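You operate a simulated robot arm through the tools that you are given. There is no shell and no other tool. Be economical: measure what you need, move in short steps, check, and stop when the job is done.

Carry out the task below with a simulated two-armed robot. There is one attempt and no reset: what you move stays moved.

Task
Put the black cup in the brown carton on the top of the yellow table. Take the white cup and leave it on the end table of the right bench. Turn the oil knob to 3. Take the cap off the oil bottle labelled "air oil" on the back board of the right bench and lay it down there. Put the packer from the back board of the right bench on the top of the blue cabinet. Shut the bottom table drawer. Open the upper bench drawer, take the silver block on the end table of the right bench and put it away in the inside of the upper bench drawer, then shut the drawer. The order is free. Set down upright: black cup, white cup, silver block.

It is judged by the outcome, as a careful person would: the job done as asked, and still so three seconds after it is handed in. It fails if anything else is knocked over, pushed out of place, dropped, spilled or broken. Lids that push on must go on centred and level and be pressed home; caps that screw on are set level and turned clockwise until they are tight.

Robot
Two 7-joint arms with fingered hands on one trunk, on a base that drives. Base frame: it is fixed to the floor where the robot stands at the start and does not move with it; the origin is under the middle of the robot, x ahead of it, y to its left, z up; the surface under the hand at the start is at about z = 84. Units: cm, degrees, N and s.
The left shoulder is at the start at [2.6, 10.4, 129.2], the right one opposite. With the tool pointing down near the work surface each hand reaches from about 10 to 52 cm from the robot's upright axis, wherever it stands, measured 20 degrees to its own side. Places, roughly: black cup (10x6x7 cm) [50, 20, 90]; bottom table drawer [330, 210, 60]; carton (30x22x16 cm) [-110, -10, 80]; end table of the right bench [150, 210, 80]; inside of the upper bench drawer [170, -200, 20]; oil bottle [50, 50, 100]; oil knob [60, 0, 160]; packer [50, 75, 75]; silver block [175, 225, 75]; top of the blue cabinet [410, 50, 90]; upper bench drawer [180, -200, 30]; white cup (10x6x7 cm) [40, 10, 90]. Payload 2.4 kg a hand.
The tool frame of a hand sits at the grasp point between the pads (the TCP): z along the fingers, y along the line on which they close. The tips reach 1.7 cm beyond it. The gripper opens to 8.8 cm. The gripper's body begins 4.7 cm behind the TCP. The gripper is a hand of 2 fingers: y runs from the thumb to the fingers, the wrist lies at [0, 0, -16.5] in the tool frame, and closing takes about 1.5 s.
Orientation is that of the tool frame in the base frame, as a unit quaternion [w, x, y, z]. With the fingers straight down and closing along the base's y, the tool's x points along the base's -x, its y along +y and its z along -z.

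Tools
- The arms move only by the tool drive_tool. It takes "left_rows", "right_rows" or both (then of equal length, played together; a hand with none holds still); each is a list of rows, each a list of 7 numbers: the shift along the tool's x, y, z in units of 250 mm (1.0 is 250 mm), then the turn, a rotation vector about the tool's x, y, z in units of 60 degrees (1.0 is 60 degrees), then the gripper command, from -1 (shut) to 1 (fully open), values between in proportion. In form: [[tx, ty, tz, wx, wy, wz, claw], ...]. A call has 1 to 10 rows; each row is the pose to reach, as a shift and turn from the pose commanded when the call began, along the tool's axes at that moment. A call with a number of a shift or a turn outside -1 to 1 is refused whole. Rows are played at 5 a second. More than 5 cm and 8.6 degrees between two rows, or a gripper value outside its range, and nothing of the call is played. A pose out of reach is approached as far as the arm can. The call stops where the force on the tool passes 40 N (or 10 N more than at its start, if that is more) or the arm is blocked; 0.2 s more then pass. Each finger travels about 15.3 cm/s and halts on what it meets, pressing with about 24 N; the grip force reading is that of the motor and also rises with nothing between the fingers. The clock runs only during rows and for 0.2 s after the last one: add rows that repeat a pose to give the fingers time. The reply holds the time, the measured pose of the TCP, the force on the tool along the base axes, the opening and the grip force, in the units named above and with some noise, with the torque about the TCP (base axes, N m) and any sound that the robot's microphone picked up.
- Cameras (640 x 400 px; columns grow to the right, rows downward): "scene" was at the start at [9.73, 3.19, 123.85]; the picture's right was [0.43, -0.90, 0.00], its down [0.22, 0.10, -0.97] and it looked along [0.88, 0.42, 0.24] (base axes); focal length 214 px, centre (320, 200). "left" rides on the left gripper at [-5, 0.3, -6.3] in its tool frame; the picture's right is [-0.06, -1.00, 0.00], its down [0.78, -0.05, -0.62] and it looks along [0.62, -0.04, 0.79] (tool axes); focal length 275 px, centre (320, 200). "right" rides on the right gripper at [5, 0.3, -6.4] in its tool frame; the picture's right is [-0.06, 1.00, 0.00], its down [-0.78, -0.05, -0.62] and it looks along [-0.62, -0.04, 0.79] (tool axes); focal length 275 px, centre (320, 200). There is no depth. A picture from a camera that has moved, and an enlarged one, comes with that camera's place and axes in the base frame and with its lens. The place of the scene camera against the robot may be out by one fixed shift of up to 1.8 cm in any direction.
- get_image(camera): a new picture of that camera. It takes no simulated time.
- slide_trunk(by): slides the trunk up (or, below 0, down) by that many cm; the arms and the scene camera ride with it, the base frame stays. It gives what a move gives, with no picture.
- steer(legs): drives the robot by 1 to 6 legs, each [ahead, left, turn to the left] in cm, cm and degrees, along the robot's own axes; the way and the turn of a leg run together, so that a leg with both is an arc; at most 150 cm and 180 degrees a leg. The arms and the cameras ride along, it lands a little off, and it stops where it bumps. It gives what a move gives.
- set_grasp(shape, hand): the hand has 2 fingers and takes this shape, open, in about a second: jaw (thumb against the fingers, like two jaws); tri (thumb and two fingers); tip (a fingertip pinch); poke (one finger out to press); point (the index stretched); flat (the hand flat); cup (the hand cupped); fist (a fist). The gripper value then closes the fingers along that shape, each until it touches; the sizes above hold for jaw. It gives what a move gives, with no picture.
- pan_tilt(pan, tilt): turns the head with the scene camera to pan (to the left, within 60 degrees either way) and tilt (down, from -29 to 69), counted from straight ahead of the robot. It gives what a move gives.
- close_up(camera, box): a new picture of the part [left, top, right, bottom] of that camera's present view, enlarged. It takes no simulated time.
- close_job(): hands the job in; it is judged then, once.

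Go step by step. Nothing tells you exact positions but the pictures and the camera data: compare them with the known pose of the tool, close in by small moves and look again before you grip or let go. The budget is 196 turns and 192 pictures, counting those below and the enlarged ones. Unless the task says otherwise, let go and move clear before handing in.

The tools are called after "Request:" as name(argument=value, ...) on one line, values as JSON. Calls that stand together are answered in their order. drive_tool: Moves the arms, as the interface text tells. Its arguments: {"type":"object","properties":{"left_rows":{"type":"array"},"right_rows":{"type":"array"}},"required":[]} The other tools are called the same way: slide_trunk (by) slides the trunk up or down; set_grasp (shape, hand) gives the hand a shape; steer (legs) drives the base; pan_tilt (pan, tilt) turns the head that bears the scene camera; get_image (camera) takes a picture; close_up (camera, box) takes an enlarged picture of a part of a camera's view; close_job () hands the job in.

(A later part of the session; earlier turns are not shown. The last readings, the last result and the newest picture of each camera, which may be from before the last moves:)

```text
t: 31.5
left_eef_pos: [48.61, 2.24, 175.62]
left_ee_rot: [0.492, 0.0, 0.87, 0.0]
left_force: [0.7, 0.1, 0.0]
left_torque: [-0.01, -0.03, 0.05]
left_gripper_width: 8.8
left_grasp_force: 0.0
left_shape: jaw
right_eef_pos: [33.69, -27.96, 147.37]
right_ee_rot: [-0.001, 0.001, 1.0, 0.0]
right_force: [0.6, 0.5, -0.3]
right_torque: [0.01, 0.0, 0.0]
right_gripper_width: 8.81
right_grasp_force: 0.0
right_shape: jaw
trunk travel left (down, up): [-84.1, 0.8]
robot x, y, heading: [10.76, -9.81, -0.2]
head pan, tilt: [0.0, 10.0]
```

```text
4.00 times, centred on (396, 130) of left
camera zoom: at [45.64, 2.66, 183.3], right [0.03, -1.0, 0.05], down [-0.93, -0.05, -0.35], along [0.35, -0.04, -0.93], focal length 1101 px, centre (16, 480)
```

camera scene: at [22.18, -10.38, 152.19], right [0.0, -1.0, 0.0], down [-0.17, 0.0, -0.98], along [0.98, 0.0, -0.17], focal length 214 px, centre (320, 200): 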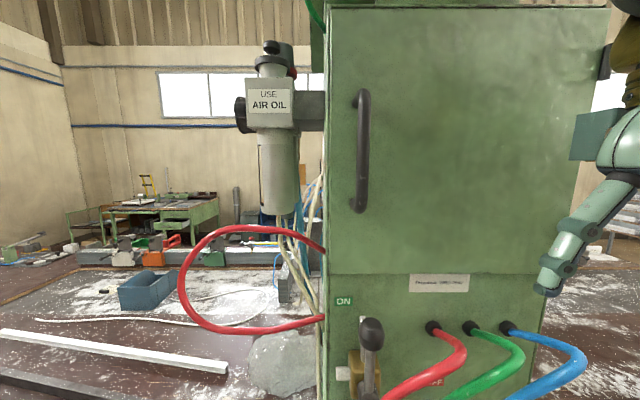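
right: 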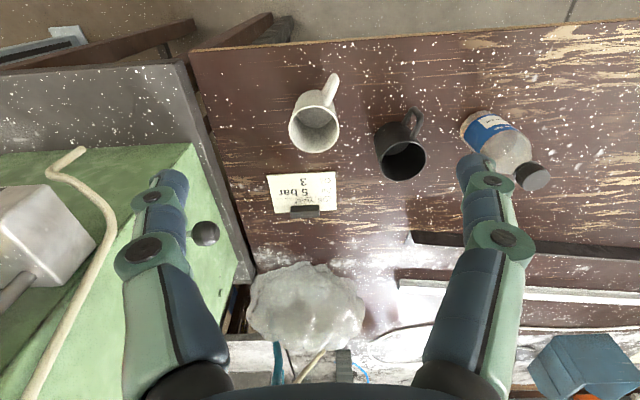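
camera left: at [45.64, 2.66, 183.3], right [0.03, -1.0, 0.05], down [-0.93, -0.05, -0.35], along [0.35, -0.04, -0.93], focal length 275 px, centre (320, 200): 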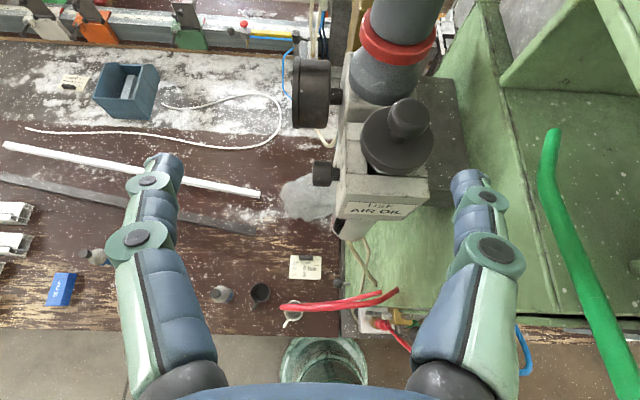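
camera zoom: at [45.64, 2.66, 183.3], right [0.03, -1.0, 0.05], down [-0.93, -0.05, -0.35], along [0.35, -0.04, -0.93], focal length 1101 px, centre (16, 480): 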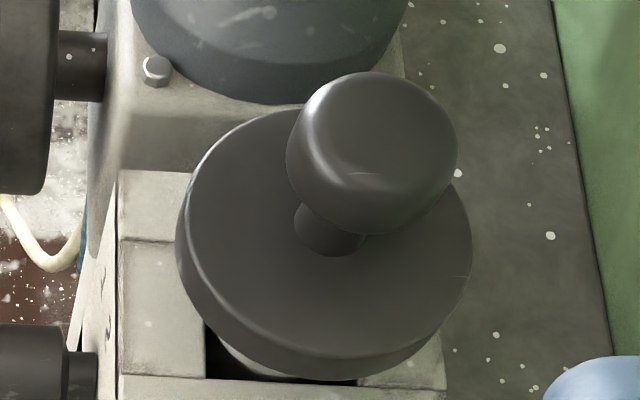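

The disc on top has no scale; digits seem to be on the block's left face around the small black side knob, near (57, 1, 160). I shift the base left and turn the left hand to face right (-y).

Request:
steer(legs=[[0, 20, 0]])

Request:
drive_tool(left_rows=[[0, 0, 0, 0, -0.13, 0, 1], [0, 0, 0, 0, -0.26, 0, 1], [0, 0, 0, 0, -0.39, 0, 1], [0, 0, 0, 0, -0.52, 0, 1]])

Request:
drive_tool(left_rows=[[0, 0, 0, 0.14, 0, 0, 1], [0, 0, 0, 0.28, 0, 0, 1], [0, 0, 0, 0.42, 0, 0, 1], [0, 0, 0, 0.56, 0, 0, 1], [0, 0, 0, 0.7, 0, 0, 1], [0, 0, 0, 0.84, 0, 0, 1], [0, 0, 0, 0.98, 0, 0, 1]])

Request:
get_image(camera="left")

```text
t: 33.1
left_eef_pos: [48.41, 22.31, 175.54]
left_ee_rot: [0.491, -0.002, 0.871, 0.001]
left_force: [0.1, -0.5, -0.3]
left_torque: [-0.01, -0.02, 0.0]
left_gripper_width: 8.8
left_grasp_force: 0.1
left_shape: jaw
right_eef_pos: [33.77, -7.97, 147.32]
right_ee_rot: [-0.001, -0.002, 1.0, 0.0]
right_force: [-0.6, -0.5, 0.9]
right_torque: [0.0, 0.04, -0.03]
right_gripper_width: 8.81
right_grasp_force: 0.0
right_shape: jaw
trunk travel left (down, up): [-84.1, 0.8]
robot x, y, heading: [10.36, 10.36, 0.1]
head pan, tilt: [0.0, 10.0]
```

```text
t: 34.1
left_eef_pos: [48.56, 22.19, 175.73]
left_ee_rot: [0.708, -0.001, 0.706, 0.0]
left_force: [-0.4, 0.1, 0.3]
left_torque: [-0.01, -0.01, 0.01]
left_gripper_width: 8.8
left_grasp_force: 0.0
left_shape: jaw
right_eef_pos: [33.77, -8.06, 147.39]
right_ee_rot: [-0.002, -0.001, 1.0, -0.001]
right_force: [0.0, 0.5, 0.1]
right_torque: [-0.01, 0.02, -0.03]
right_gripper_width: 8.78
right_grasp_force: 0.1
right_shape: jaw
trunk travel left (down, up): [-84.1, 0.8]
robot x, y, heading: [10.46, 9.98, -0.0]
head pan, tilt: [0.0, 10.0]
```

```text
t: 35.7
left_eef_pos: [48.51, 22.32, 175.63]
left_ee_rot: [0.616, 0.347, 0.616, -0.347]
left_force: [-0.6, -0.8, 0.5]
left_torque: [-0.01, 0.03, -0.04]
left_gripper_width: 8.78
left_grasp_force: 0.0
left_shape: jaw
right_eef_pos: [33.78, -8.17, 147.32]
right_ee_rot: [-0.002, -0.001, 1.0, -0.001]
right_force: [-0.1, 0.0, -0.3]
right_torque: [0.02, 0.0, 0.03]
right_gripper_width: 8.81
right_grasp_force: 0.0
right_shape: jaw
trunk travel left (down, up): [-84.1, 0.8]
robot x, y, heading: [10.23, 10.15, 0.2]
head pan, tilt: [0.0, 10.0]
```

```text
156 pictures are left
camera left: at [45.36, 27.89, 180.75], right [-0.85, -0.52, 0.06], down [-0.36, 0.5, -0.78], along [0.38, -0.69, -0.62], focal length 275 px, centre (320, 200)
```

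left: 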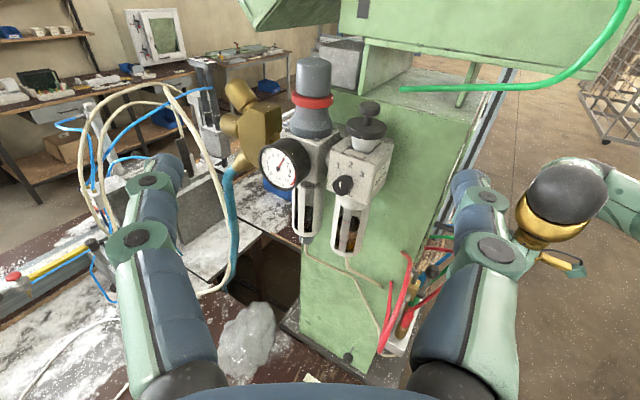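

Excellent: the oil knob on the lubricator's left face has a digit scale. I zoom in.

Request:
close_up(camera="left", box=[310, 130, 406, 210])

Request:
close_up(camera="left", box=[320, 150, 368, 206])

```text
5.00 times, centred on (358, 170) of left
camera zoom: at [45.36, 27.89, 180.75], right [-0.85, -0.52, 0.06], down [-0.36, 0.5, -0.78], along [0.38, -0.69, -0.62], focal length 1376 px, centre (130, 350)
```

zoom: 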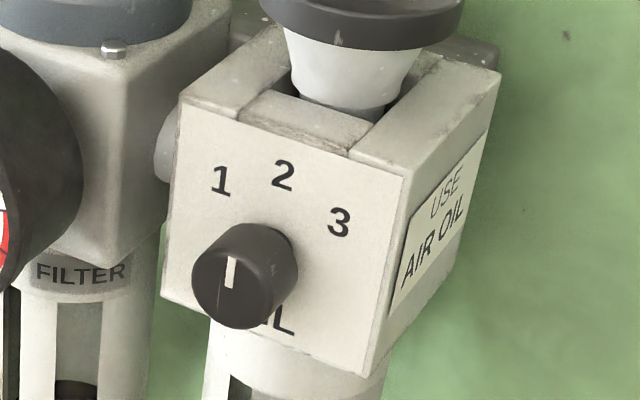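

```text
7.14 times, centred on (344, 178) of left
camera zoom: at [45.36, 27.89, 180.75], right [-0.85, -0.52, 0.06], down [-0.36, 0.5, -0.78], along [0.38, -0.69, -0.62], focal length 1966 px, centre (149, 357)
```

zoom: 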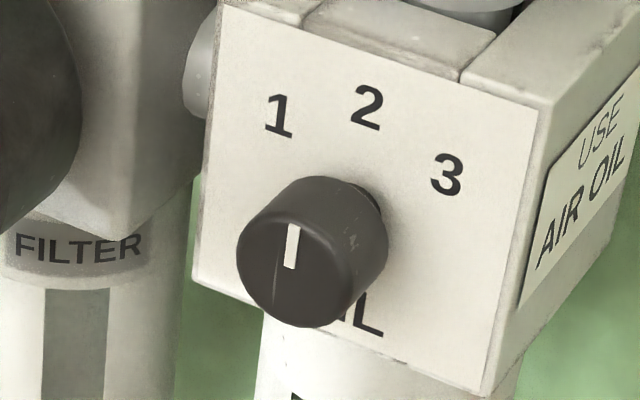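

The knob points to 2; 3 is about 50° clockwise. Its axis is about (57, -, 160.5), tip at y≈1.8. I finish the yaw, roll a little and pre-align.

Request:
drive_tool(left_rows=[[0, 0, 0, 0.13, 0, 0, 0.25], [0, 0, 0, 0.26, 0, 0, 0.25], [0, 0, 0, 0.39, 0, 0, 0.25], [0, 0, 0, 0.52, 0, 0, 0.25]])

Request:
drive_tool(left_rows=[[0.15, 0.08, 0, 0, 0, 0, 0.25], [0.3, 0.17, 0, 0, 0, 0, 0.25], [0.45, 0.25, 0, 0, 0, 0, 0.25], [0.6, 0.34, 0.03, 0, 0, 0, 0.25], [0.6, 0.34, 0.2, 0, 0, 0, 0.25], [0.6, 0.34, 0.36, 0, 0, 0, 0.25]])

Request:
get_image(camera="left")

```text
t: 36.7
left_eef_pos: [48.59, 22.14, 175.53]
left_ee_rot: [-0.5, -0.5, -0.5, 0.5]
left_force: [0.4, 0.4, 0.2]
left_torque: [0.0, 0.01, 0.03]
left_gripper_width: 5.51
left_grasp_force: 0.1
left_shape: jaw
right_eef_pos: [33.8, -8.07, 147.41]
right_ee_rot: [-0.002, -0.002, 1.0, -0.001]
right_force: [0.9, 0.2, -0.5]
right_torque: [0.03, -0.03, 0.0]
right_gripper_width: 8.79
right_grasp_force: 0.1
right_shape: jaw
trunk travel left (down, up): [-84.1, 0.8]
robot x, y, heading: [10.37, 9.92, 0.3]
head pan, tilt: [0.0, 10.0]
```

```text
t: 38.1
left_eef_pos: [56.89, 13.35, 160.3]
left_ee_rot: [0.501, 0.499, 0.502, -0.499]
left_force: [0.0, 0.7, 0.1]
left_torque: [-0.01, 0.0, 0.02]
left_gripper_width: 5.52
left_grasp_force: 0.1
left_shape: jaw
right_eef_pos: [33.76, -8.14, 147.32]
right_ee_rot: [-0.002, -0.002, 1.0, 0.0]
right_force: [0.9, 0.1, 0.2]
right_torque: [0.04, 0.0, 0.01]
right_gripper_width: 8.81
right_grasp_force: 0.0
right_shape: jaw
trunk travel left (down, up): [-84.1, 0.8]
robot x, y, heading: [10.41, 9.89, -0.0]
head pan, tilt: [0.0, 10.0]
```

```text
153 pictures are left
camera left: at [57.3, 19.6, 165.52], right [-1.0, 0.0, 0.06], down [-0.05, 0.62, -0.78], along [-0.04, -0.79, -0.62], focal length 275 px, centre (320, 200)
```

left: 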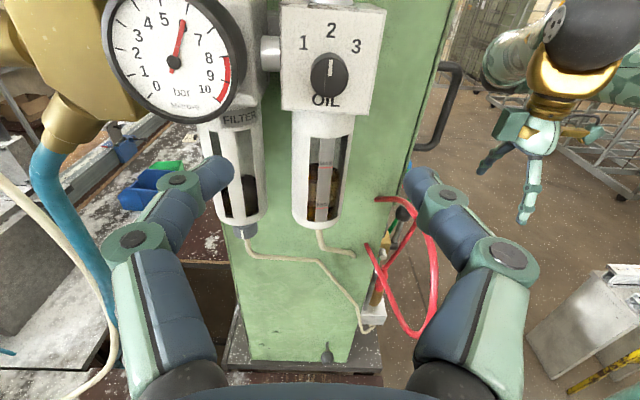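

Knob axis refined to (56.5, 161.1). I roll -30°, align and advance to y≈5, then look.

Request:
drive_tool(left_rows=[[-0.016, -0.008, 0, 0, 0, -0.125, 0.25], [-0.032, -0.016, 0.08, 0, 0, -0.25, 0.25], [-0.032, -0.016, 0.16, 0, 0, -0.375, 0.25], [-0.032, -0.016, 0.25, 0, 0, -0.5, 0.25], [-0.032, -0.016, 0.33, 0, 0, -0.5, 0.25]])

Request:
get_image(camera="left")

```text
t: 39.3
left_eef_pos: [56.56, 4.92, 161.35]
left_ee_rot: [0.354, 0.351, 0.614, -0.612]
left_force: [-0.1, 1.0, -0.7]
left_torque: [0.0, 0.0, -0.01]
left_gripper_width: 5.54
left_grasp_force: 0.1
left_shape: jaw
right_eef_pos: [33.82, -8.09, 147.43]
right_ee_rot: [-0.002, -0.002, 1.0, 0.0]
right_force: [-0.6, 0.4, -0.2]
right_torque: [0.01, 0.0, 0.01]
right_gripper_width: 8.77
right_grasp_force: 0.1
right_shape: jaw
trunk travel left (down, up): [-84.1, 0.8]
robot x, y, heading: [10.5, 10.27, 0.3]
head pan, tilt: [0.0, 10.0]
```

```text
152 pictures are left
camera left: at [59.27, 11.36, 165.69], right [-0.83, 0.0, 0.55], down [-0.44, 0.62, -0.65], along [-0.34, -0.79, -0.52], focal length 275 px, centre (320, 200)
```

left: 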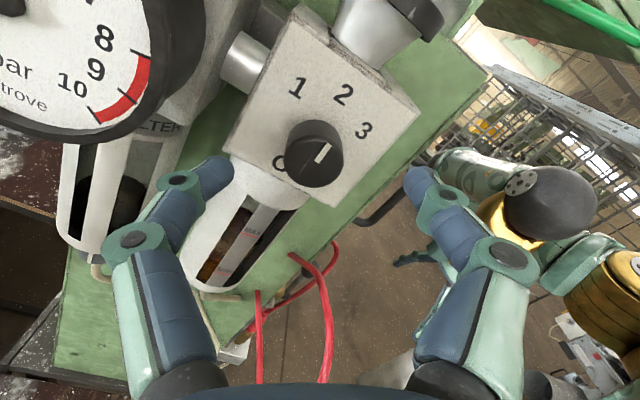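

Well aligned. I advance to y≈1.6 and close on the knob.

Request:
drive_tool(left_rows=[[0, 0.01, 0.05, 0, 0, 0, 0.25], [0, 0.01, 0.1, 0, 0, 0, 0.25], [0, 0.01, 0.13, 0, 0, 0, 0.25], [0, 0.01, 0.13, 0, 0, 0, -0.2], [0, 0.01, 0.13, 0, 0, 0, -0.7], [0, 0.01, 0.13, 0, 0, 0, -0.7], [0, 0.01, 0.13, 0, 0, 0, -0.7]])

Request:
get_image(camera="left")

```text
t: 40.9
left_eef_pos: [56.94, 1.82, 161.3]
left_ee_rot: [0.355, 0.352, 0.613, -0.611]
left_force: [-1.1, -0.9, 1.0]
left_torque: [-0.06, 0.0, -0.03]
left_gripper_width: 1.44
left_grasp_force: 0.1
left_shape: jaw
right_eef_pos: [33.68, -8.04, 147.31]
right_ee_rot: [-0.001, -0.002, 1.0, 0.0]
right_force: [0.0, -0.5, 0.0]
right_torque: [-0.01, -0.04, 0.02]
right_gripper_width: 8.78
right_grasp_force: 0.1
right_shape: jaw
trunk travel left (down, up): [-84.1, 0.8]
robot x, y, heading: [10.42, 9.85, 0.1]
head pan, tilt: [0.0, 10.0]
```

```text
151 pictures are left
camera left: at [59.54, 8.2, 165.62], right [-0.83, 0.0, 0.55], down [-0.44, 0.62, -0.65], along [-0.34, -0.79, -0.52], focal length 275 px, centre (320, 200)
```

left: 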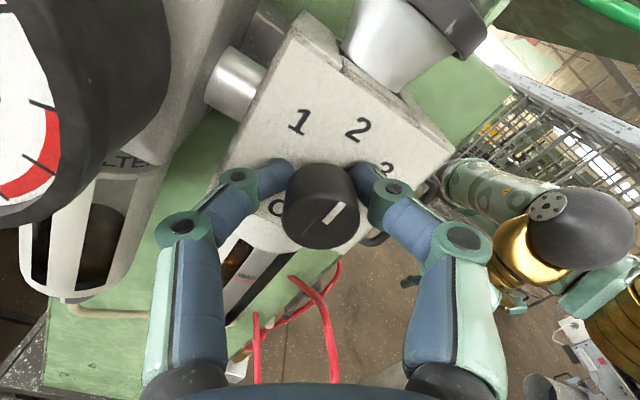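

The tips slipped behind the cap onto the stem. I open, retreat a little and grip the cap itself.

Request:
drive_tool(left_rows=[[0, 0, 0, 0, 0, 0, -0.2], [0, 0, 0, 0, 0, 0, -0.1], [0, 0, -0.04, 0, 0, 0, -0.1], [0, 0, -0.04, 0, 0, 0, -0.6], [0, 0, -0.04, 0, 0, 0, -1], [0, 0, -0.04, 0, 0, 0, -1], [0, 0, -0.04, 0, 0, 0, -1]])

Request:
get_image(camera="left")

```text
t: 42.5
left_eef_pos: [56.81, 2.95, 161.48]
left_ee_rot: [0.355, 0.352, 0.613, -0.612]
left_force: [3.2, -1.3, 8.1]
left_torque: [-0.08, -0.04, 0.07]
left_gripper_width: 1.45
left_grasp_force: 23.8
left_shape: jaw
right_eef_pos: [33.74, -7.99, 147.27]
right_ee_rot: [-0.003, -0.001, 1.0, 0.0]
right_force: [-0.3, -1.1, 0.4]
right_torque: [-0.01, 0.0, 0.0]
right_gripper_width: 8.79
right_grasp_force: 0.0
right_shape: jaw
trunk travel left (down, up): [-84.1, 0.8]
robot x, y, heading: [10.53, 9.72, 0.2]
head pan, tilt: [0.0, 10.0]
```

```text
150 pictures are left
camera left: at [59.56, 9.21, 165.69], right [-0.83, 0.0, 0.55], down [-0.44, 0.62, -0.66], along [-0.34, -0.79, -0.51], focal length 275 px, centre (320, 200)
```

left: 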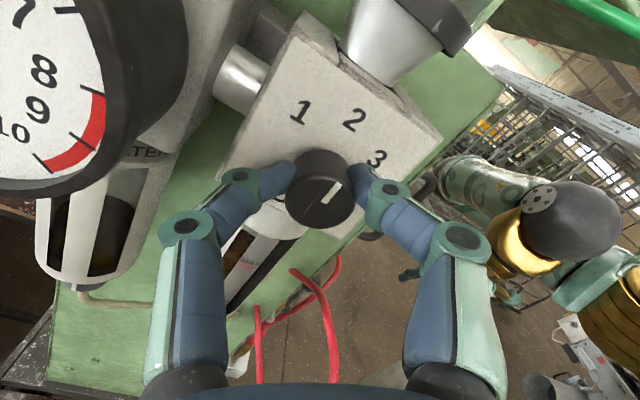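

Gripped (1.45 cm, 24 N). I turn about 50° clockwise.

Request:
drive_tool(left_rows=[[0, 0, 0, 0, 0, 0.14, -1], [0, 0, 0, 0, 0, 0.28, -1], [0, 0, 0, 0, 0, 0.42, -1], [0, 0, 0, 0, 0, 0.56, -1], [0, 0, 0, 0, 0, 0.7, -1], [0, 0, 0, 0, 0, 0.83, -1], [0, 0, 0, 0, 0, 0.83, -1]])

Request:
get_image(camera="left")

```text
t: 44.1
left_eef_pos: [56.43, 2.93, 161.47]
left_ee_rot: [0.58, 0.579, 0.406, -0.405]
left_force: [-7.5, -0.1, 13.0]
left_torque: [-0.15, 0.01, -0.07]
left_gripper_width: 1.48
left_grasp_force: 23.9
left_shape: jaw
right_eef_pos: [33.43, -8.05, 147.5]
right_ee_rot: [0.0, -0.002, 1.0, 0.0]
right_force: [0.6, 0.5, -0.4]
right_torque: [0.01, -0.03, -0.01]
right_gripper_width: 8.79
right_grasp_force: 0.0
right_shape: jaw
trunk travel left (down, up): [-84.1, 0.8]
robot x, y, heading: [10.4, 9.81, 0.3]
head pan, tilt: [0.0, 10.0]
```

```text
149 pictures are left
camera left: at [54.99, 9.18, 166.35], right [-0.96, 0.0, -0.28], down [0.22, 0.62, -0.75], along [0.18, -0.79, -0.59], focal length 275 px, centre (320, 200)
```

left: 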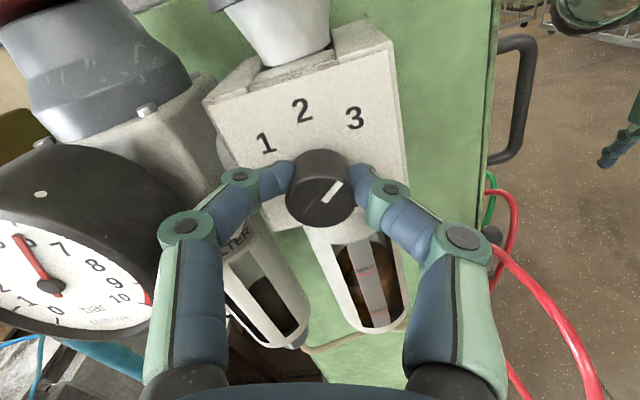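

Turned; the pointer aims toward 3. I open, back off and check.

Request:
drive_tool(left_rows=[[0, 0, 0, 0, 0, 0, -0.5], [0, 0, 0, 0, 0, 0, -0.1], [0, 0, -0.1, 0, 0, 0, 0], [0, 0, -0.25, 0, 0, 0, 0], [0, 0, -0.42, 0, 0, 0, 0]])

Request:
close_up(camera="left", box=[240, 0, 400, 140])

```text
t: 45.3
left_eef_pos: [56.84, 13.7, 161.31]
left_ee_rot: [0.579, 0.578, 0.407, -0.406]
left_force: [-0.2, -0.7, -0.7]
left_torque: [-0.01, 0.01, 0.0]
left_gripper_width: 4.35
left_grasp_force: 0.1
left_shape: jaw
right_eef_pos: [33.77, -7.9, 147.49]
right_ee_rot: [-0.001, -0.002, 1.0, 0.0]
right_force: [-0.3, -0.1, 0.7]
right_torque: [0.0, -0.03, 0.01]
right_gripper_width: 8.79
right_grasp_force: 0.1
right_shape: jaw
trunk travel left (down, up): [-84.1, 0.8]
robot x, y, heading: [10.27, 9.95, 0.4]
head pan, tilt: [0.0, 10.0]
```

```text
2.86 times, centred on (320, 70) of left
camera zoom: at [55.37, 19.97, 166.17], right [-0.96, 0.0, -0.28], down [0.22, 0.62, -0.75], along [0.18, -0.79, -0.59], focal length 786 px, centre (320, 571)
```

zoom: 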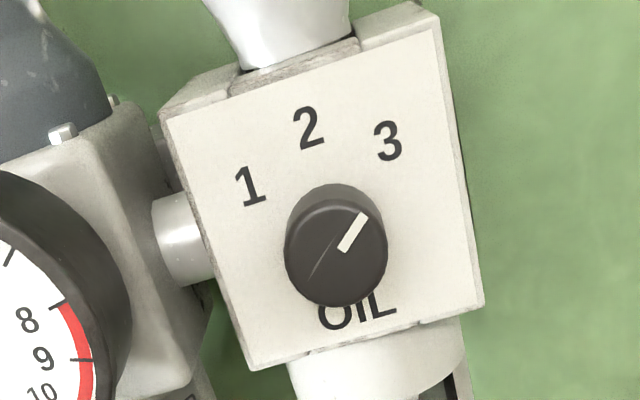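

The pointer sits on 3. I back off, then return the left hand to fingers-down and lower the trunk.

Request:
steer(legs=[[-15, 10, 0], [-15, 15, 0]])

Request:
drive_tool(left_rows=[[0, 0, 0, 0, 0, -0.14, 1], [0, 0, 0, 0, 0, -0.28, 1], [0, 0, 0, 0, 0, -0.33, 1]])

Request:
drive_tool(left_rows=[[0, 0, 0, -0.14, 0, 0, 1], [0, 0, 0, -0.28, 0, 0, 1], [0, 0, 0, -0.42, 0, 0, 1], [0, 0, 0, -0.56, 0, 0, 1], [0, 0, 0, -0.7, 0, 0, 1], [0, 0, 0, -0.84, 0, 0, 1], [0, 0, 0, -0.98, 0, 0, 1]])

Request:
drive_tool(left_rows=[[0, 0, 0, -0.14, 0, 0, 1], [0, 0, 0, -0.28, 0, 0, 1], [0, 0, 0, -0.42, 0, 0, 1], [0, 0, 0, -0.52, 0, 0, 1]])

Request:
drive_tool(left_rows=[[0, 0, 0, 0, 0.14, 0, 1], [0, 0, 0, 0, 0.28, 0, 1], [0, 0, 0, 0, 0.42, 0, 1], [0, 0, 0, 0, 0.56, 0, 1], [0, 0, 0, 0, 0.7, 0, 1], [0, 0, 0, 0, 0.84, 0, 1], [0, 0, 0, 0, 0.98, 0, 1]])

Request:
drive_tool(left_rows=[[0, 0, 0, 0, 0.14, 0, 1], [0, 0, 0, 0, 0.28, 0, 1], [0, 0, 0, 0, 0.42, 0, 1], [0, 0, 0, 0, 0.52, 0, 1]])

Request:
pan_tilt(pan=30, tilt=30)

Request:
get_image(camera="scene")

```text
t: 48.1
left_eef_pos: [26.95, 38.13, 161.27]
left_ee_rot: [0.578, 0.579, 0.406, -0.408]
left_force: [1.0, 0.3, -0.8]
left_torque: [0.0, 0.02, -0.03]
left_gripper_width: 4.36
left_grasp_force: 0.1
left_shape: jaw
right_eef_pos: [3.65, 16.81, 147.32]
right_ee_rot: [-0.002, 0.001, 1.0, 0.0]
right_force: [0.6, -0.3, 0.5]
right_torque: [0.0, -0.01, 0.02]
right_gripper_width: 8.8
right_grasp_force: 0.0
right_shape: jaw
trunk travel left (down, up): [-84.1, 0.8]
robot x, y, heading: [-19.46, 34.87, -0.3]
head pan, tilt: [0.0, 10.0]
```

```text
t: 48.9
left_eef_pos: [26.82, 38.04, 161.33]
left_ee_rot: [-0.499, -0.501, -0.499, 0.501]
left_force: [0.4, -0.1, 0.0]
left_torque: [-0.03, 0.0, -0.03]
left_gripper_width: 8.79
left_grasp_force: 0.0
left_shape: jaw
right_eef_pos: [3.74, 16.67, 147.31]
right_ee_rot: [-0.001, 0.002, 1.0, 0.0]
right_force: [-0.4, 0.3, -0.3]
right_torque: [-0.02, 0.02, -0.01]
right_gripper_width: 8.81
right_grasp_force: 0.0
right_shape: jaw
trunk travel left (down, up): [-84.1, 0.8]
robot x, y, heading: [-19.32, 34.58, -0.2]
head pan, tilt: [0.0, 10.0]
```

```text
t: 50.5
left_eef_pos: [26.82, 37.96, 161.33]
left_ee_rot: [0.681, 0.19, 0.681, -0.191]
left_force: [1.0, -0.8, -0.5]
left_torque: [-0.05, 0.01, -0.01]
left_gripper_width: 8.81
left_grasp_force: 0.1
left_shape: jaw
right_eef_pos: [3.65, 16.72, 147.42]
right_ee_rot: [-0.001, 0.001, 1.0, 0.0]
right_force: [-0.4, 0.9, -0.1]
right_torque: [0.02, -0.02, 0.0]
right_gripper_width: 8.77
right_grasp_force: 0.1
right_shape: jaw
trunk travel left (down, up): [-84.1, 0.8]
robot x, y, heading: [-19.7, 34.72, -0.1]
head pan, tilt: [0.0, 10.0]
```

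```text
t: 51.5
left_eef_pos: [27.34, 39.56, 161.44]
left_ee_rot: [0.713, 0.008, 0.7, 0.03]
left_force: [-0.6, 0.6, -0.2]
left_torque: [-0.01, 0.02, 0.01]
left_gripper_width: 8.79
left_grasp_force: 0.0
left_shape: jaw
right_eef_pos: [3.59, 16.79, 147.31]
right_ee_rot: [-0.002, 0.001, 1.0, 0.001]
right_force: [0.7, 0.0, 0.2]
right_torque: [0.0, -0.01, 0.01]
right_gripper_width: 8.8
right_grasp_force: 0.0
right_shape: jaw
trunk travel left (down, up): [-84.1, 0.8]
robot x, y, heading: [-19.6, 34.61, 0.1]
head pan, tilt: [0.0, 10.0]
```

```text
t: 53.1
left_eef_pos: [30.87, 37.54, 160.04]
left_ee_rot: [0.268, 0.0, 0.963, 0.0]
left_force: [-0.1, -1.1, 1.1]
left_torque: [0.0, -0.01, 0.0]
left_gripper_width: 8.79
left_grasp_force: 0.1
left_shape: jaw
left hand out of reach, approached as far as the arm can: row 6, 7
right_eef_pos: [3.78, 16.67, 147.4]
right_ee_rot: [-0.002, 0.0, 1.0, 0.0]
right_force: [-0.1, 0.3, 0.1]
right_torque: [0.0, 0.0, 0.01]
right_gripper_width: 8.79
right_grasp_force: 0.1
right_shape: jaw
trunk travel left (down, up): [-84.1, 0.8]
robot x, y, heading: [-19.16, 35.03, -0.2]
head pan, tilt: [0.0, 10.0]
```

```text
t: 54.1
left_eef_pos: [30.55, 37.73, 159.92]
left_ee_rot: [-0.001, 0.001, 1.0, 0.0]
left_force: [-0.2, 0.3, 0.2]
left_torque: [0.01, 0.04, 0.0]
left_gripper_width: 8.8
left_grasp_force: 0.0
left_shape: jaw
left hand out of reach, approached as far as the arm can: row 1, 2, 3, 4
right_eef_pos: [3.64, 16.85, 147.27]
right_ee_rot: [-0.001, 0.001, 1.0, 0.0]
right_force: [0.3, -0.3, 0.2]
right_torque: [0.06, 0.0, 0.01]
right_gripper_width: 8.79
right_grasp_force: 0.0
right_shape: jaw
trunk travel left (down, up): [-84.1, 0.8]
robot x, y, heading: [-19.83, 34.73, -0.1]
head pan, tilt: [0.0, 10.0]
```

```text
t: 55.0
left_eef_pos: [30.56, 37.78, 159.83]
left_ee_rot: [0.001, 0.001, 1.0, 0.0]
left_force: [0.5, 0.2, -0.5]
left_torque: [0.0, 0.0, 0.01]
left_gripper_width: 8.76
left_grasp_force: 0.0
left_shape: jaw
right_eef_pos: [3.63, 16.82, 147.52]
right_ee_rot: [-0.002, 0.001, 1.0, 0.001]
right_force: [-0.2, -0.3, -0.7]
right_torque: [-0.01, 0.0, 0.01]
right_gripper_width: 8.79
right_grasp_force: 0.0
right_shape: jaw
trunk travel left (down, up): [-84.1, 0.8]
robot x, y, heading: [-19.52, 34.8, -0.3]
head pan, tilt: [30.0, 30.0]
```

```text
147 pictures are left
camera scene: at [-9.48, 39.06, 148.98], right [0.5, -0.87, 0.0], down [-0.43, -0.25, -0.87], along [0.75, 0.43, -0.5], focal length 214 px, centre (320, 200)
```

scene: 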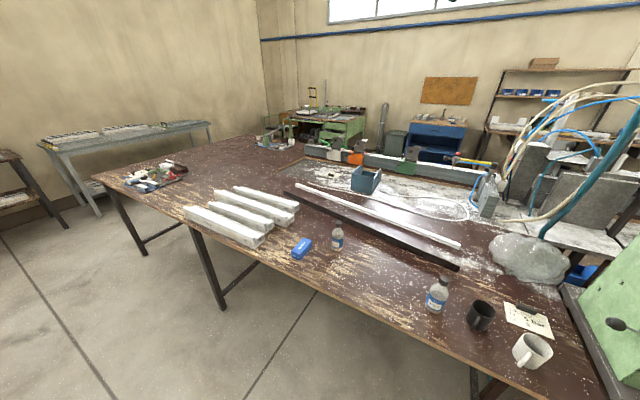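

Very clear view: AIR OIL bottle near (56, 68), packer near (48, 81), cups at (49, 15) and (45, 4). I lower the trunk, pitch the left hand to horizontal to hold the bottle, and drive to it.

Request:
slide_trunk(by=-32)

Request:
drive_tool(left_rows=[[0, 0, 0, 0, -0.14, 0, 1], [0, 0, 0, 0, -0.28, 0, 1], [0, 0, 0, 0, -0.42, 0, 1], [0, 0, 0, 0, -0.56, 0, 1], [0, 0, 0, 0, -0.7, 0, 1], [0, 0, 0, 0, -0.84, 0, 1], [0, 0, 0, 0, -0.98, 0, 1]])

Request:
drive_tool(left_rows=[[0, 0, 0, 0, -0.13, 0, 1], [0, 0, 0, 0, -0.26, 0, 1], [0, 0, 0, 0, -0.39, 0, 1], [0, 0, 0, 0, -0.52, 0, 1]])

Request:
steer(legs=[[10, 33, 0]])

Request:
get_image(camera="scene")

```text
t: 58.2
left_eef_pos: [30.93, 37.69, 127.33]
left_ee_rot: [-0.007, 0.001, 1.0, 0.0]
left_force: [0.4, -0.4, -0.2]
left_torque: [-0.01, 0.0, 0.02]
left_gripper_width: 8.79
left_grasp_force: 0.0
left_shape: jaw
right_eef_pos: [3.89, 16.77, 114.92]
right_ee_rot: [-0.01, 0.0, 1.0, 0.0]
right_force: [-0.6, -0.8, -0.3]
right_torque: [-0.05, 0.04, 0.0]
right_gripper_width: 8.79
right_grasp_force: 0.1
right_shape: jaw
trunk travel left (down, up): [-52.1, 32.8]
robot x, y, heading: [-19.47, 34.86, -0.1]
head pan, tilt: [30.0, 30.0]
```

```text
t: 59.8
left_eef_pos: [31.03, 37.66, 127.45]
left_ee_rot: [0.486, 0.001, 0.874, 0.001]
left_force: [-0.8, -0.3, -0.4]
left_torque: [0.01, 0.01, 0.0]
left_gripper_width: 8.78
left_grasp_force: 0.1
left_shape: jaw
left hand out of reach, approached as far as the arm can: row 1, 2, 3
right_eef_pos: [4.03, 16.58, 114.95]
right_ee_rot: [-0.012, 0.002, 1.0, 0.0]
right_force: [0.3, -0.2, 0.8]
right_torque: [-0.02, -0.02, -0.02]
right_gripper_width: 8.78
right_grasp_force: 0.1
right_shape: jaw
trunk travel left (down, up): [-52.1, 32.8]
robot x, y, heading: [-19.27, 34.8, -0.1]
head pan, tilt: [30.0, 30.0]
```

```text
t: 60.8
left_eef_pos: [31.31, 39.55, 127.14]
left_ee_rot: [0.706, 0.01, 0.707, 0.034]
left_force: [0.5, -0.6, 0.2]
left_torque: [-0.01, -0.01, -0.01]
left_gripper_width: 8.8
left_grasp_force: 0.0
left_shape: jaw
right_eef_pos: [4.01, 16.68, 115.05]
right_ee_rot: [-0.012, 0.001, 1.0, 0.001]
right_force: [-0.6, 0.5, 0.7]
right_torque: [0.01, -0.02, -0.01]
right_gripper_width: 8.76
right_grasp_force: 0.3
right_shape: jaw
trunk travel left (down, up): [-52.1, 32.8]
robot x, y, heading: [-19.98, 35.09, -0.1]
head pan, tilt: [30.0, 30.0]
```

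```text
t: 63.0
left_eef_pos: [41.5, 71.57, 127.22]
left_ee_rot: [0.705, 0.011, 0.708, 0.028]
left_force: [0.6, -0.1, -0.6]
left_torque: [0.01, -0.01, -0.01]
left_gripper_width: 8.79
left_grasp_force: 0.1
left_shape: jaw
right_eef_pos: [14.2, 49.13, 114.99]
right_ee_rot: [-0.012, 0.003, 1.0, 0.0]
right_force: [-0.8, 0.8, -0.1]
right_torque: [0.03, 0.0, 0.02]
right_gripper_width: 8.78
right_grasp_force: 0.0
right_shape: jaw
trunk travel left (down, up): [-52.1, 32.8]
robot x, y, heading: [-9.35, 67.47, -0.7]
head pan, tilt: [30.0, 30.0]
```

```text
146 pictures are left
camera scene: at [-1.81, 73.13, 114.28], right [0.76, -0.65, 0.0], down [-0.48, -0.56, -0.67], along [0.44, 0.51, -0.74], focal length 214 px, centre (320, 200)
```

scene: 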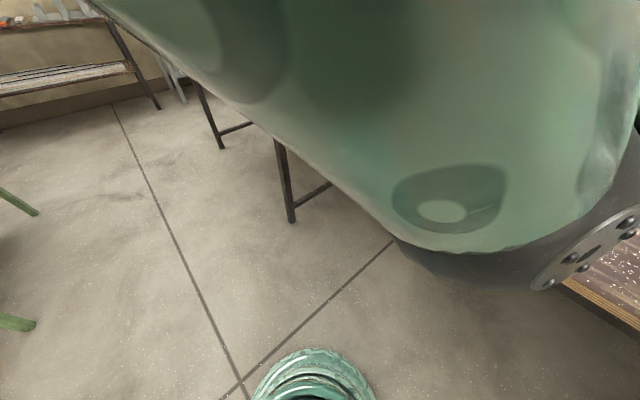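

The left arm displaced the head. I turn it to the right and use the hand cameras.

Request:
pan_tilt(pan=-10, tilt=30)

Request:
get_image(camera="scene")

Request:
get_image(camera="left")

```text
t: 64.1
left_eef_pos: [41.64, 71.74, 127.23]
left_ee_rot: [0.707, 0.012, 0.707, 0.03]
left_force: [-0.1, -0.3, -0.6]
left_torque: [0.0, 0.02, 0.0]
left_gripper_width: 8.79
left_grasp_force: 0.1
left_shape: jaw
right_eef_pos: [14.18, 49.17, 115.03]
right_ee_rot: [-0.01, 0.004, 1.0, 0.0]
right_force: [0.4, -0.4, 0.6]
right_torque: [0.03, 0.0, 0.03]
right_gripper_width: 8.77
right_grasp_force: 0.0
right_shape: jaw
trunk travel left (down, up): [-52.1, 32.8]
robot x, y, heading: [-9.25, 67.69, -0.6]
head pan, tilt: [-10.0, 30.0]
```

```text
145 pictures are left
camera scene: at [-1.82, 73.04, 114.23], right [0.76, -0.65, 0.0], down [-0.49, -0.56, -0.67], along [0.44, 0.51, -0.74], focal length 214 px, centre (320, 200)
```

scene: 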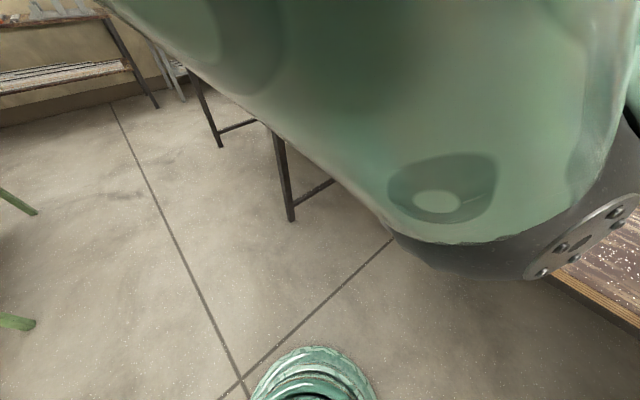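

```text
144 pictures are left
camera left: at [35.21, 71.55, 132.37], right [0.03, -1.0, 0.0], down [-0.62, -0.02, -0.79], along [0.79, 0.02, -0.62], focal length 275 px, centre (320, 200)
```

left: 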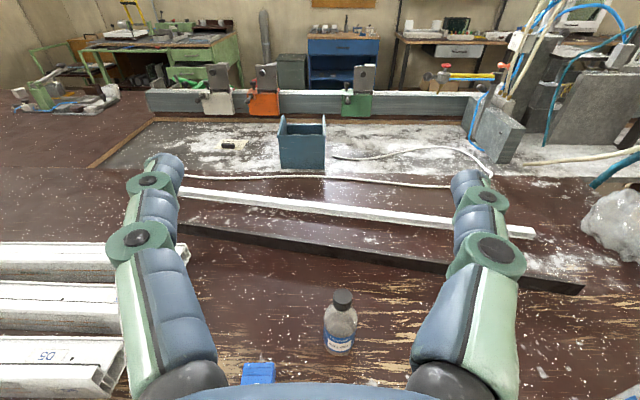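

Bottle at about (56, 68.8), cap top z≈98.5. I move up to the bench, tilt the hand 25° down from horizontal and lower it in front of the bottle.

Request:
steer(legs=[[15, 0, 0.6]])

Request:
drive_tool(left_rows=[[0, -0.03, -0.15, 0, 0.1, 0, 1], [0, -0.06, -0.3, 0, 0.2, 0, 1], [0, -0.09, -0.45, 0, 0.3, 0, 1], [0.1, -0.11, -0.5, 0, 0.42, 0, 1], [0.28, -0.11, -0.5, 0, 0.42, 0, 1], [0.46, -0.11, -0.5, 0, 0.42, 0, 1], [0.64, -0.11, -0.5, 0, 0.42, 0, 1], [0.8, -0.11, -0.5, 0, 0.42, 0, 1]])

Request:
get_image(camera="left")

```text
t: 65.5
left_eef_pos: [56.72, 72.19, 127.3]
left_ee_rot: [0.706, 0.008, 0.707, 0.033]
left_force: [0.2, -0.4, 0.5]
left_torque: [0.02, 0.01, 0.0]
left_gripper_width: 8.83
left_grasp_force: 0.1
left_shape: jaw
right_eef_pos: [29.48, 49.47, 114.95]
right_ee_rot: [-0.011, -0.001, 1.0, 0.001]
right_force: [1.2, -0.2, 0.5]
right_torque: [-0.04, 0.01, 0.02]
right_gripper_width: 8.77
right_grasp_force: 0.1
right_shape: jaw
trunk travel left (down, up): [-52.1, 32.8]
robot x, y, heading: [5.73, 67.15, 0.2]
head pan, tilt: [-10.0, 30.0]
```

```text
t: 66.7
left_eef_pos: [46.02, 71.29, 128.92]
left_ee_rot: [0.64, -0.001, 0.765, 0.075]
left_force: [0.9, 0.0, -0.4]
left_torque: [-0.01, -0.01, 0.0]
left_gripper_width: 8.79
left_grasp_force: 0.0
left_shape: jaw
right_eef_pos: [29.39, 49.36, 114.89]
right_ee_rot: [-0.011, -0.002, 1.0, -0.001]
right_force: [0.3, -0.3, 0.1]
right_torque: [-0.02, 0.02, -0.02]
right_gripper_width: 8.77
right_grasp_force: 0.0
right_shape: jaw
trunk travel left (down, up): [-52.1, 32.8]
robot x, y, heading: [5.77, 67.48, 0.0]
head pan, tilt: [-10.0, 30.0]
stopped in row 6 (left hand): the arm was blocked; the commanded pose is now the measured one
```

```text
143 pictures are left
camera left: at [40.72, 70.34, 135.0], right [0.11, -0.99, -0.05], down [-0.74, -0.05, -0.67], along [0.66, 0.11, -0.74], focal length 275 px, centre (320, 200)
```

left: 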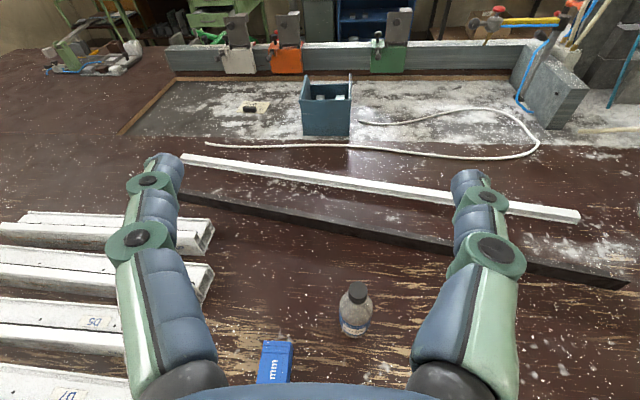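

The arm got blocked, probably the elbow against the head. I try moving down first, in short steps.

Request:
drive_tool(left_rows=[[0.1, 0.08, 0.08, 0, 0, 0, 1], [0.25, 0.16, 0.12, 0, 0, 0, 1], [0.4, 0.2, 0.12, 0, 0, 0, 1], [0.56, 0.2, 0.12, 0, 0, 0, 1]])

Request:
get_image(camera="scene")

```text
t: 67.4
left_eef_pos: [48.27, 77.5, 129.88]
left_ee_rot: [0.715, 0.007, 0.69, 0.113]
left_force: [1.1, -0.3, 0.3]
left_torque: [0.01, 0.02, 0.04]
left_gripper_width: 8.81
left_grasp_force: 0.1
left_shape: jaw
right_eef_pos: [29.41, 49.33, 115.02]
right_ee_rot: [-0.012, -0.002, 1.0, 0.0]
right_force: [0.3, 0.1, -0.3]
right_torque: [0.03, 0.0, -0.02]
right_gripper_width: 8.82
right_grasp_force: 0.0
right_shape: jaw
trunk travel left (down, up): [-52.1, 32.8]
robot x, y, heading: [6.02, 67.9, 0.2]
head pan, tilt: [-10.0, 30.0]
stopped in row 3 (left hand): the arm was blocked; the commanded pose is now the measured one
```

```text
142 pictures are left
camera scene: at [12.43, 73.1, 113.53], right [0.81, -0.58, 0.0], down [-0.47, -0.65, -0.6], along [0.35, 0.49, -0.8], focal length 214 px, centre (320, 200)
```

scene: 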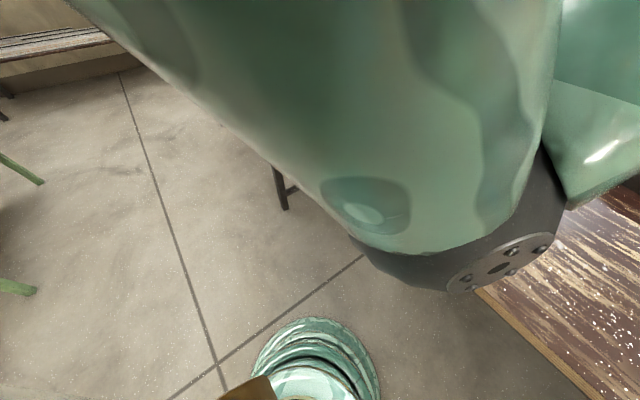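

The upper arm leans against the head. I move the hand outward to the left to free it.

Request:
drive_tool(left_rows=[[0, 0.12, 0.12, 0, 0, 0, 1], [0, 0.24, 0.24, 0, 0, 0, 1], [0, 0.38, 0.3, 0, 0, 0, 1], [0, 0.54, 0.3, 0, 0, 0, 1], [0, 0.7, 0.3, 0, 0, 0, 1], [0, 0.86, 0.3, 0, 0, 0, 1]])

Request:
get_image(camera="scene")

```text
t: 68.8
left_eef_pos: [52.53, 99.41, 133.49]
left_ee_rot: [0.713, 0.008, 0.693, 0.11]
left_force: [0.3, -0.1, -0.2]
left_torque: [0.0, -0.03, 0.0]
left_gripper_width: 8.82
left_grasp_force: 0.1
left_shape: jaw
right_eef_pos: [29.3, 49.39, 115.08]
right_ee_rot: [-0.01, -0.002, 1.0, 0.0]
right_force: [0.8, 0.2, -0.2]
right_torque: [-0.01, 0.01, -0.03]
right_gripper_width: 8.78
right_grasp_force: 0.1
right_shape: jaw
trunk travel left (down, up): [-52.1, 32.8]
robot x, y, heading: [5.77, 67.37, 0.0]
head pan, tilt: [-10.0, 30.0]
```

```text
141 pictures are left
camera scene: at [17.04, 65.57, 116.91], right [-0.17, -0.99, 0.0], down [-0.49, 0.09, -0.87], along [0.85, -0.15, -0.5], focal length 214 px, centre (320, 200)
```

scene: 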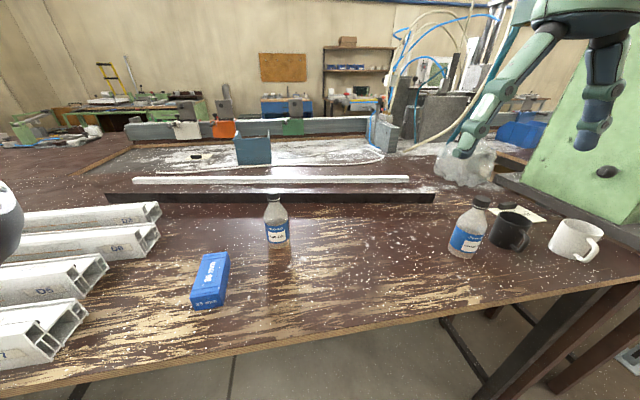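

Freed, and a clear view. I lower the hand on the left side while turning it to a 25° down pitch, staying above all objects.

Request:
drive_tool(left_rows=[[0.15, -0.08, -0.08, 0.03, 0.1, -0.03, 1], [0.3, -0.16, -0.16, 0.05, 0.2, -0.06, 1], [0.45, -0.24, -0.24, 0.08, 0.3, -0.09, 1], [0.6, -0.32, -0.32, 0.11, 0.4, -0.13, 1], [0.75, -0.4, -0.4, 0.135, 0.45, -0.16, 1], [0.9, -0.48, -0.48, 0.135, 0.45, -0.16, 1]])

Request:
get_image(camera="left")

Request:
get_image(camera="scene")

```text
t: 70.2
left_eef_pos: [46.38, 92.66, 119.09]
left_ee_rot: [0.637, -0.004, 0.769, 0.051]
left_force: [-0.2, -0.1, 0.0]
left_torque: [-0.02, 0.0, 0.0]
left_gripper_width: 8.76
left_grasp_force: 0.0
left_shape: jaw
right_eef_pos: [29.37, 49.31, 114.97]
right_ee_rot: [-0.012, -0.002, 1.0, 0.0]
right_force: [0.1, 1.1, 0.2]
right_torque: [0.03, -0.02, -0.01]
right_gripper_width: 8.8
right_grasp_force: 0.0
right_shape: jaw
trunk travel left (down, up): [-52.1, 32.8]
robot x, y, heading: [5.39, 67.38, 0.2]
head pan, tilt: [-10.0, 30.0]
stopped in row 6 (left hand): the arm was blocked; the commanded pose is now the measured one
```

```text
140 pictures are left
camera left: at [41.07, 92.04, 125.32], right [0.09, -1.0, -0.01], down [-0.75, -0.06, -0.66], along [0.66, 0.07, -0.75], focal length 275 px, centre (320, 200)
```

left: 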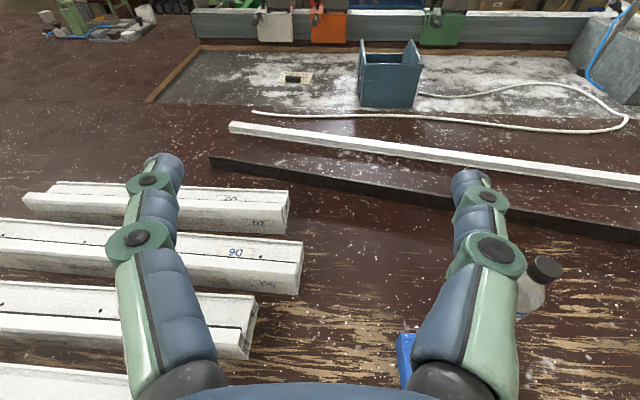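

```text
139 pictures are left
camera scene: at [17.03, 65.55, 116.92], right [-0.17, -0.99, 0.0], down [-0.49, 0.09, -0.87], along [0.85, -0.15, -0.5], focal length 214 px, centre (320, 200)
```

scene: 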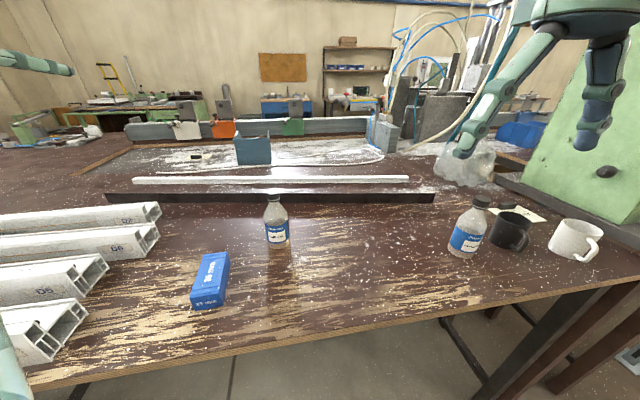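

The left arm is awkward for holding low. Instead the right hand will hold the bottle from the right side, slanted, and the left hand will work the cap from above. I turn both hands accordingly.

Request:
drive_tool(left_rows=[[0, 0, 0, 0, 0.13, 0, 1], [0, 0, 0, 0, 0.26, 0, 1], [0, 0, 0, 0, 0.39, 0, 1], [0, 0, 0, 0, 0.52, 0, 1], [0, 0, 0, 0, 0.65, 0, 1], [0, 0, 0, 0, 0.78, 0, 1], [0, 0, 0, 0, 0.91, 0, 1]], right_rows=[[0, 0, 0, 0, 0, -0.14, 1], [0, 0, 0, 0, 0, -0.28, 1], [0, 0, 0, 0, 0, -0.42, 1], [0, 0, 0, 0, 0, -0.56, 1], [0, 0, 0, 0, 0, -0.7, 1], [0, 0, 0, 0, 0, -0.84, 1], [0, 0, 0, 0, 0, -0.98, 1]])

Request:
drive_tool(left_rows=[[0, 0, 0, 0, 0.13, 0, 1], [0, 0, 0, 0, 0.26, 0, 1], [0, 0, 0, 0, 0.39, 0, 1], [0, 0, 0, 0, 0.42, 0, 1]], right_rows=[[0, 0, 0, 0, 0, -0.13, 1], [0, 0, 0, 0, 0, -0.26, 1], [0, 0, 0, 0, 0, -0.39, 1], [0, 0, 0, 0, 0, -0.52, 1]])

Request:
get_image(camera="scene")

```text
t: 71.8
left_eef_pos: [47.56, 93.23, 118.33]
left_ee_rot: [0.211, -0.027, 0.976, 0.039]
left_force: [-0.1, -0.1, -0.1]
left_torque: [0.03, -0.01, 0.03]
left_gripper_width: 8.77
left_grasp_force: 0.1
left_shape: jaw
left hand out of reach, approached as far as the arm can: row 6, 7
right_eef_pos: [29.39, 49.18, 115.02]
right_ee_rot: [-0.01, -0.493, 0.87, 0.005]
right_force: [-0.8, -0.3, 1.1]
right_torque: [-0.01, -0.02, -0.04]
right_gripper_width: 8.76
right_grasp_force: 0.1
right_shape: jaw
trunk travel left (down, up): [-52.1, 32.8]
robot x, y, heading: [5.55, 67.68, 0.3]
head pan, tilt: [-10.0, 30.0]
```

```text
t: 72.8
left_eef_pos: [47.95, 93.83, 118.26]
left_ee_rot: [-0.008, -0.035, 0.999, 0.033]
left_force: [0.1, 0.2, 0.4]
left_torque: [-0.01, -0.01, 0.03]
left_gripper_width: 8.78
left_grasp_force: 0.1
left_shape: jaw
left hand out of reach, approached as far as the arm can: row 1, 2, 3, 4
right_eef_pos: [29.34, 49.39, 115.02]
right_ee_rot: [0.008, 0.709, -0.705, -0.008]
right_force: [-0.5, 1.2, 1.0]
right_torque: [0.03, 0.03, 0.01]
right_gripper_width: 8.79
right_grasp_force: 0.1
right_shape: jaw
trunk travel left (down, up): [-52.1, 32.8]
robot x, y, heading: [5.77, 67.74, 0.1]
head pan, tilt: [-10.0, 30.0]
```

```text
138 pictures are left
camera scene: at [17.05, 65.54, 116.91], right [-0.17, -0.99, 0.0], down [-0.49, 0.09, -0.87], along [0.85, -0.15, -0.5], focal length 214 px, centre (320, 200)
```

scene: 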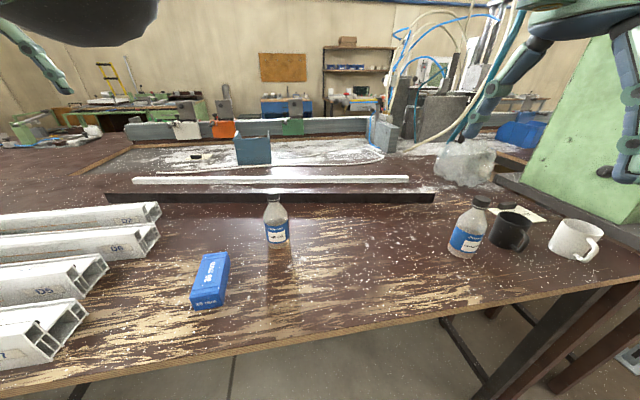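

Both hands turned well. I move 5 cm closer and bring the right hand, tilted 50°, beside the bottle.

Request:
steer(legs=[[5, 0, 0]])

Request:
drive_tool(right_rows=[[-0.06, -0.12, 0.1, 0, -0.12, 0, 1], [-0.12, -0.24, 0.2, 0, -0.24, 0, 1], [-0.18, -0.36, 0.3, 0, -0.36, 0, 1], [-0.24, -0.48, 0.4, 0, -0.48, 0, 1], [-0.3, -0.6, 0.5, 0, -0.6, 0, 1], [-0.36, -0.72, 0.6, 0, -0.72, 0, 1], [-0.42, -0.82, 0.72, 0, -0.83, 0, 1]])

Request:
get_image(camera="right")

Request:
get_image(camera="scene")

```text
t: 73.8
left_eef_pos: [52.85, 93.86, 118.28]
left_ee_rot: [-0.007, -0.037, 0.999, 0.032]
left_force: [0.7, -0.4, 0.7]
left_torque: [-0.01, -0.02, -0.03]
left_gripper_width: 8.8
left_grasp_force: 0.2
left_shape: jaw
right_eef_pos: [34.33, 49.36, 114.93]
right_ee_rot: [0.009, 0.708, -0.706, -0.008]
right_force: [0.3, 0.7, -0.4]
right_torque: [0.02, 0.01, -0.01]
right_gripper_width: 8.79
right_grasp_force: 0.0
right_shape: jaw
trunk travel left (down, up): [-52.1, 32.8]
robot x, y, heading: [10.97, 67.34, 0.2]
head pan, tilt: [-10.0, 30.0]
```

```text
t: 75.4
left_eef_pos: [52.79, 93.87, 118.35]
left_ee_rot: [-0.007, -0.036, 0.999, 0.033]
left_force: [0.0, 0.3, -0.1]
left_torque: [0.02, 0.0, 0.0]
left_gripper_width: 8.8
left_grasp_force: 0.0
left_shape: jaw
right_eef_pos: [54.28, 60.01, 96.55]
right_ee_rot: [0.291, -0.638, 0.644, 0.306]
right_force: [-1.0, -0.2, -0.5]
right_torque: [-0.01, 0.02, 0.02]
right_gripper_width: 8.79
right_grasp_force: 0.0
right_shape: jaw
trunk travel left (down, up): [-52.1, 32.8]
robot x, y, heading: [10.41, 67.29, 0.2]
head pan, tilt: [-10.0, 30.0]
```

```text
137 pictures are left
camera right: at [54.12, 51.78, 96.99], right [-1.0, 0.04, 0.07], down [0.07, 0.03, 1.0], along [0.03, 1.0, -0.03], focal length 275 px, centre (320, 200)
```

right: 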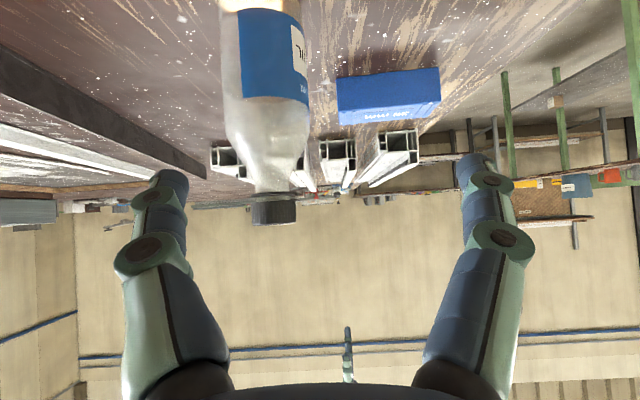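

```text
136 pictures are left
camera scene: at [22.04, 65.6, 116.91], right [-0.17, -0.99, 0.0], down [-0.49, 0.08, -0.87], along [0.85, -0.15, -0.5], focal length 214 px, centre (320, 200)
```

scene: 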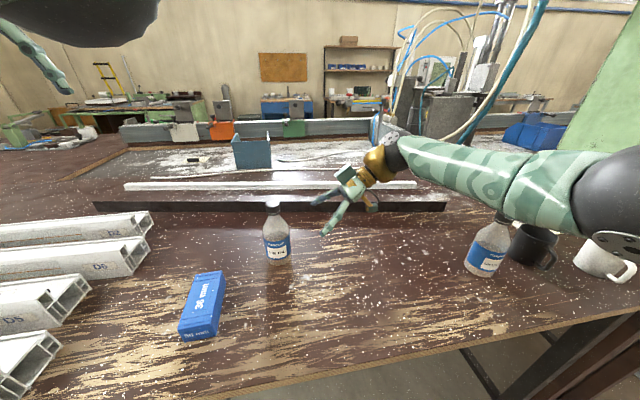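

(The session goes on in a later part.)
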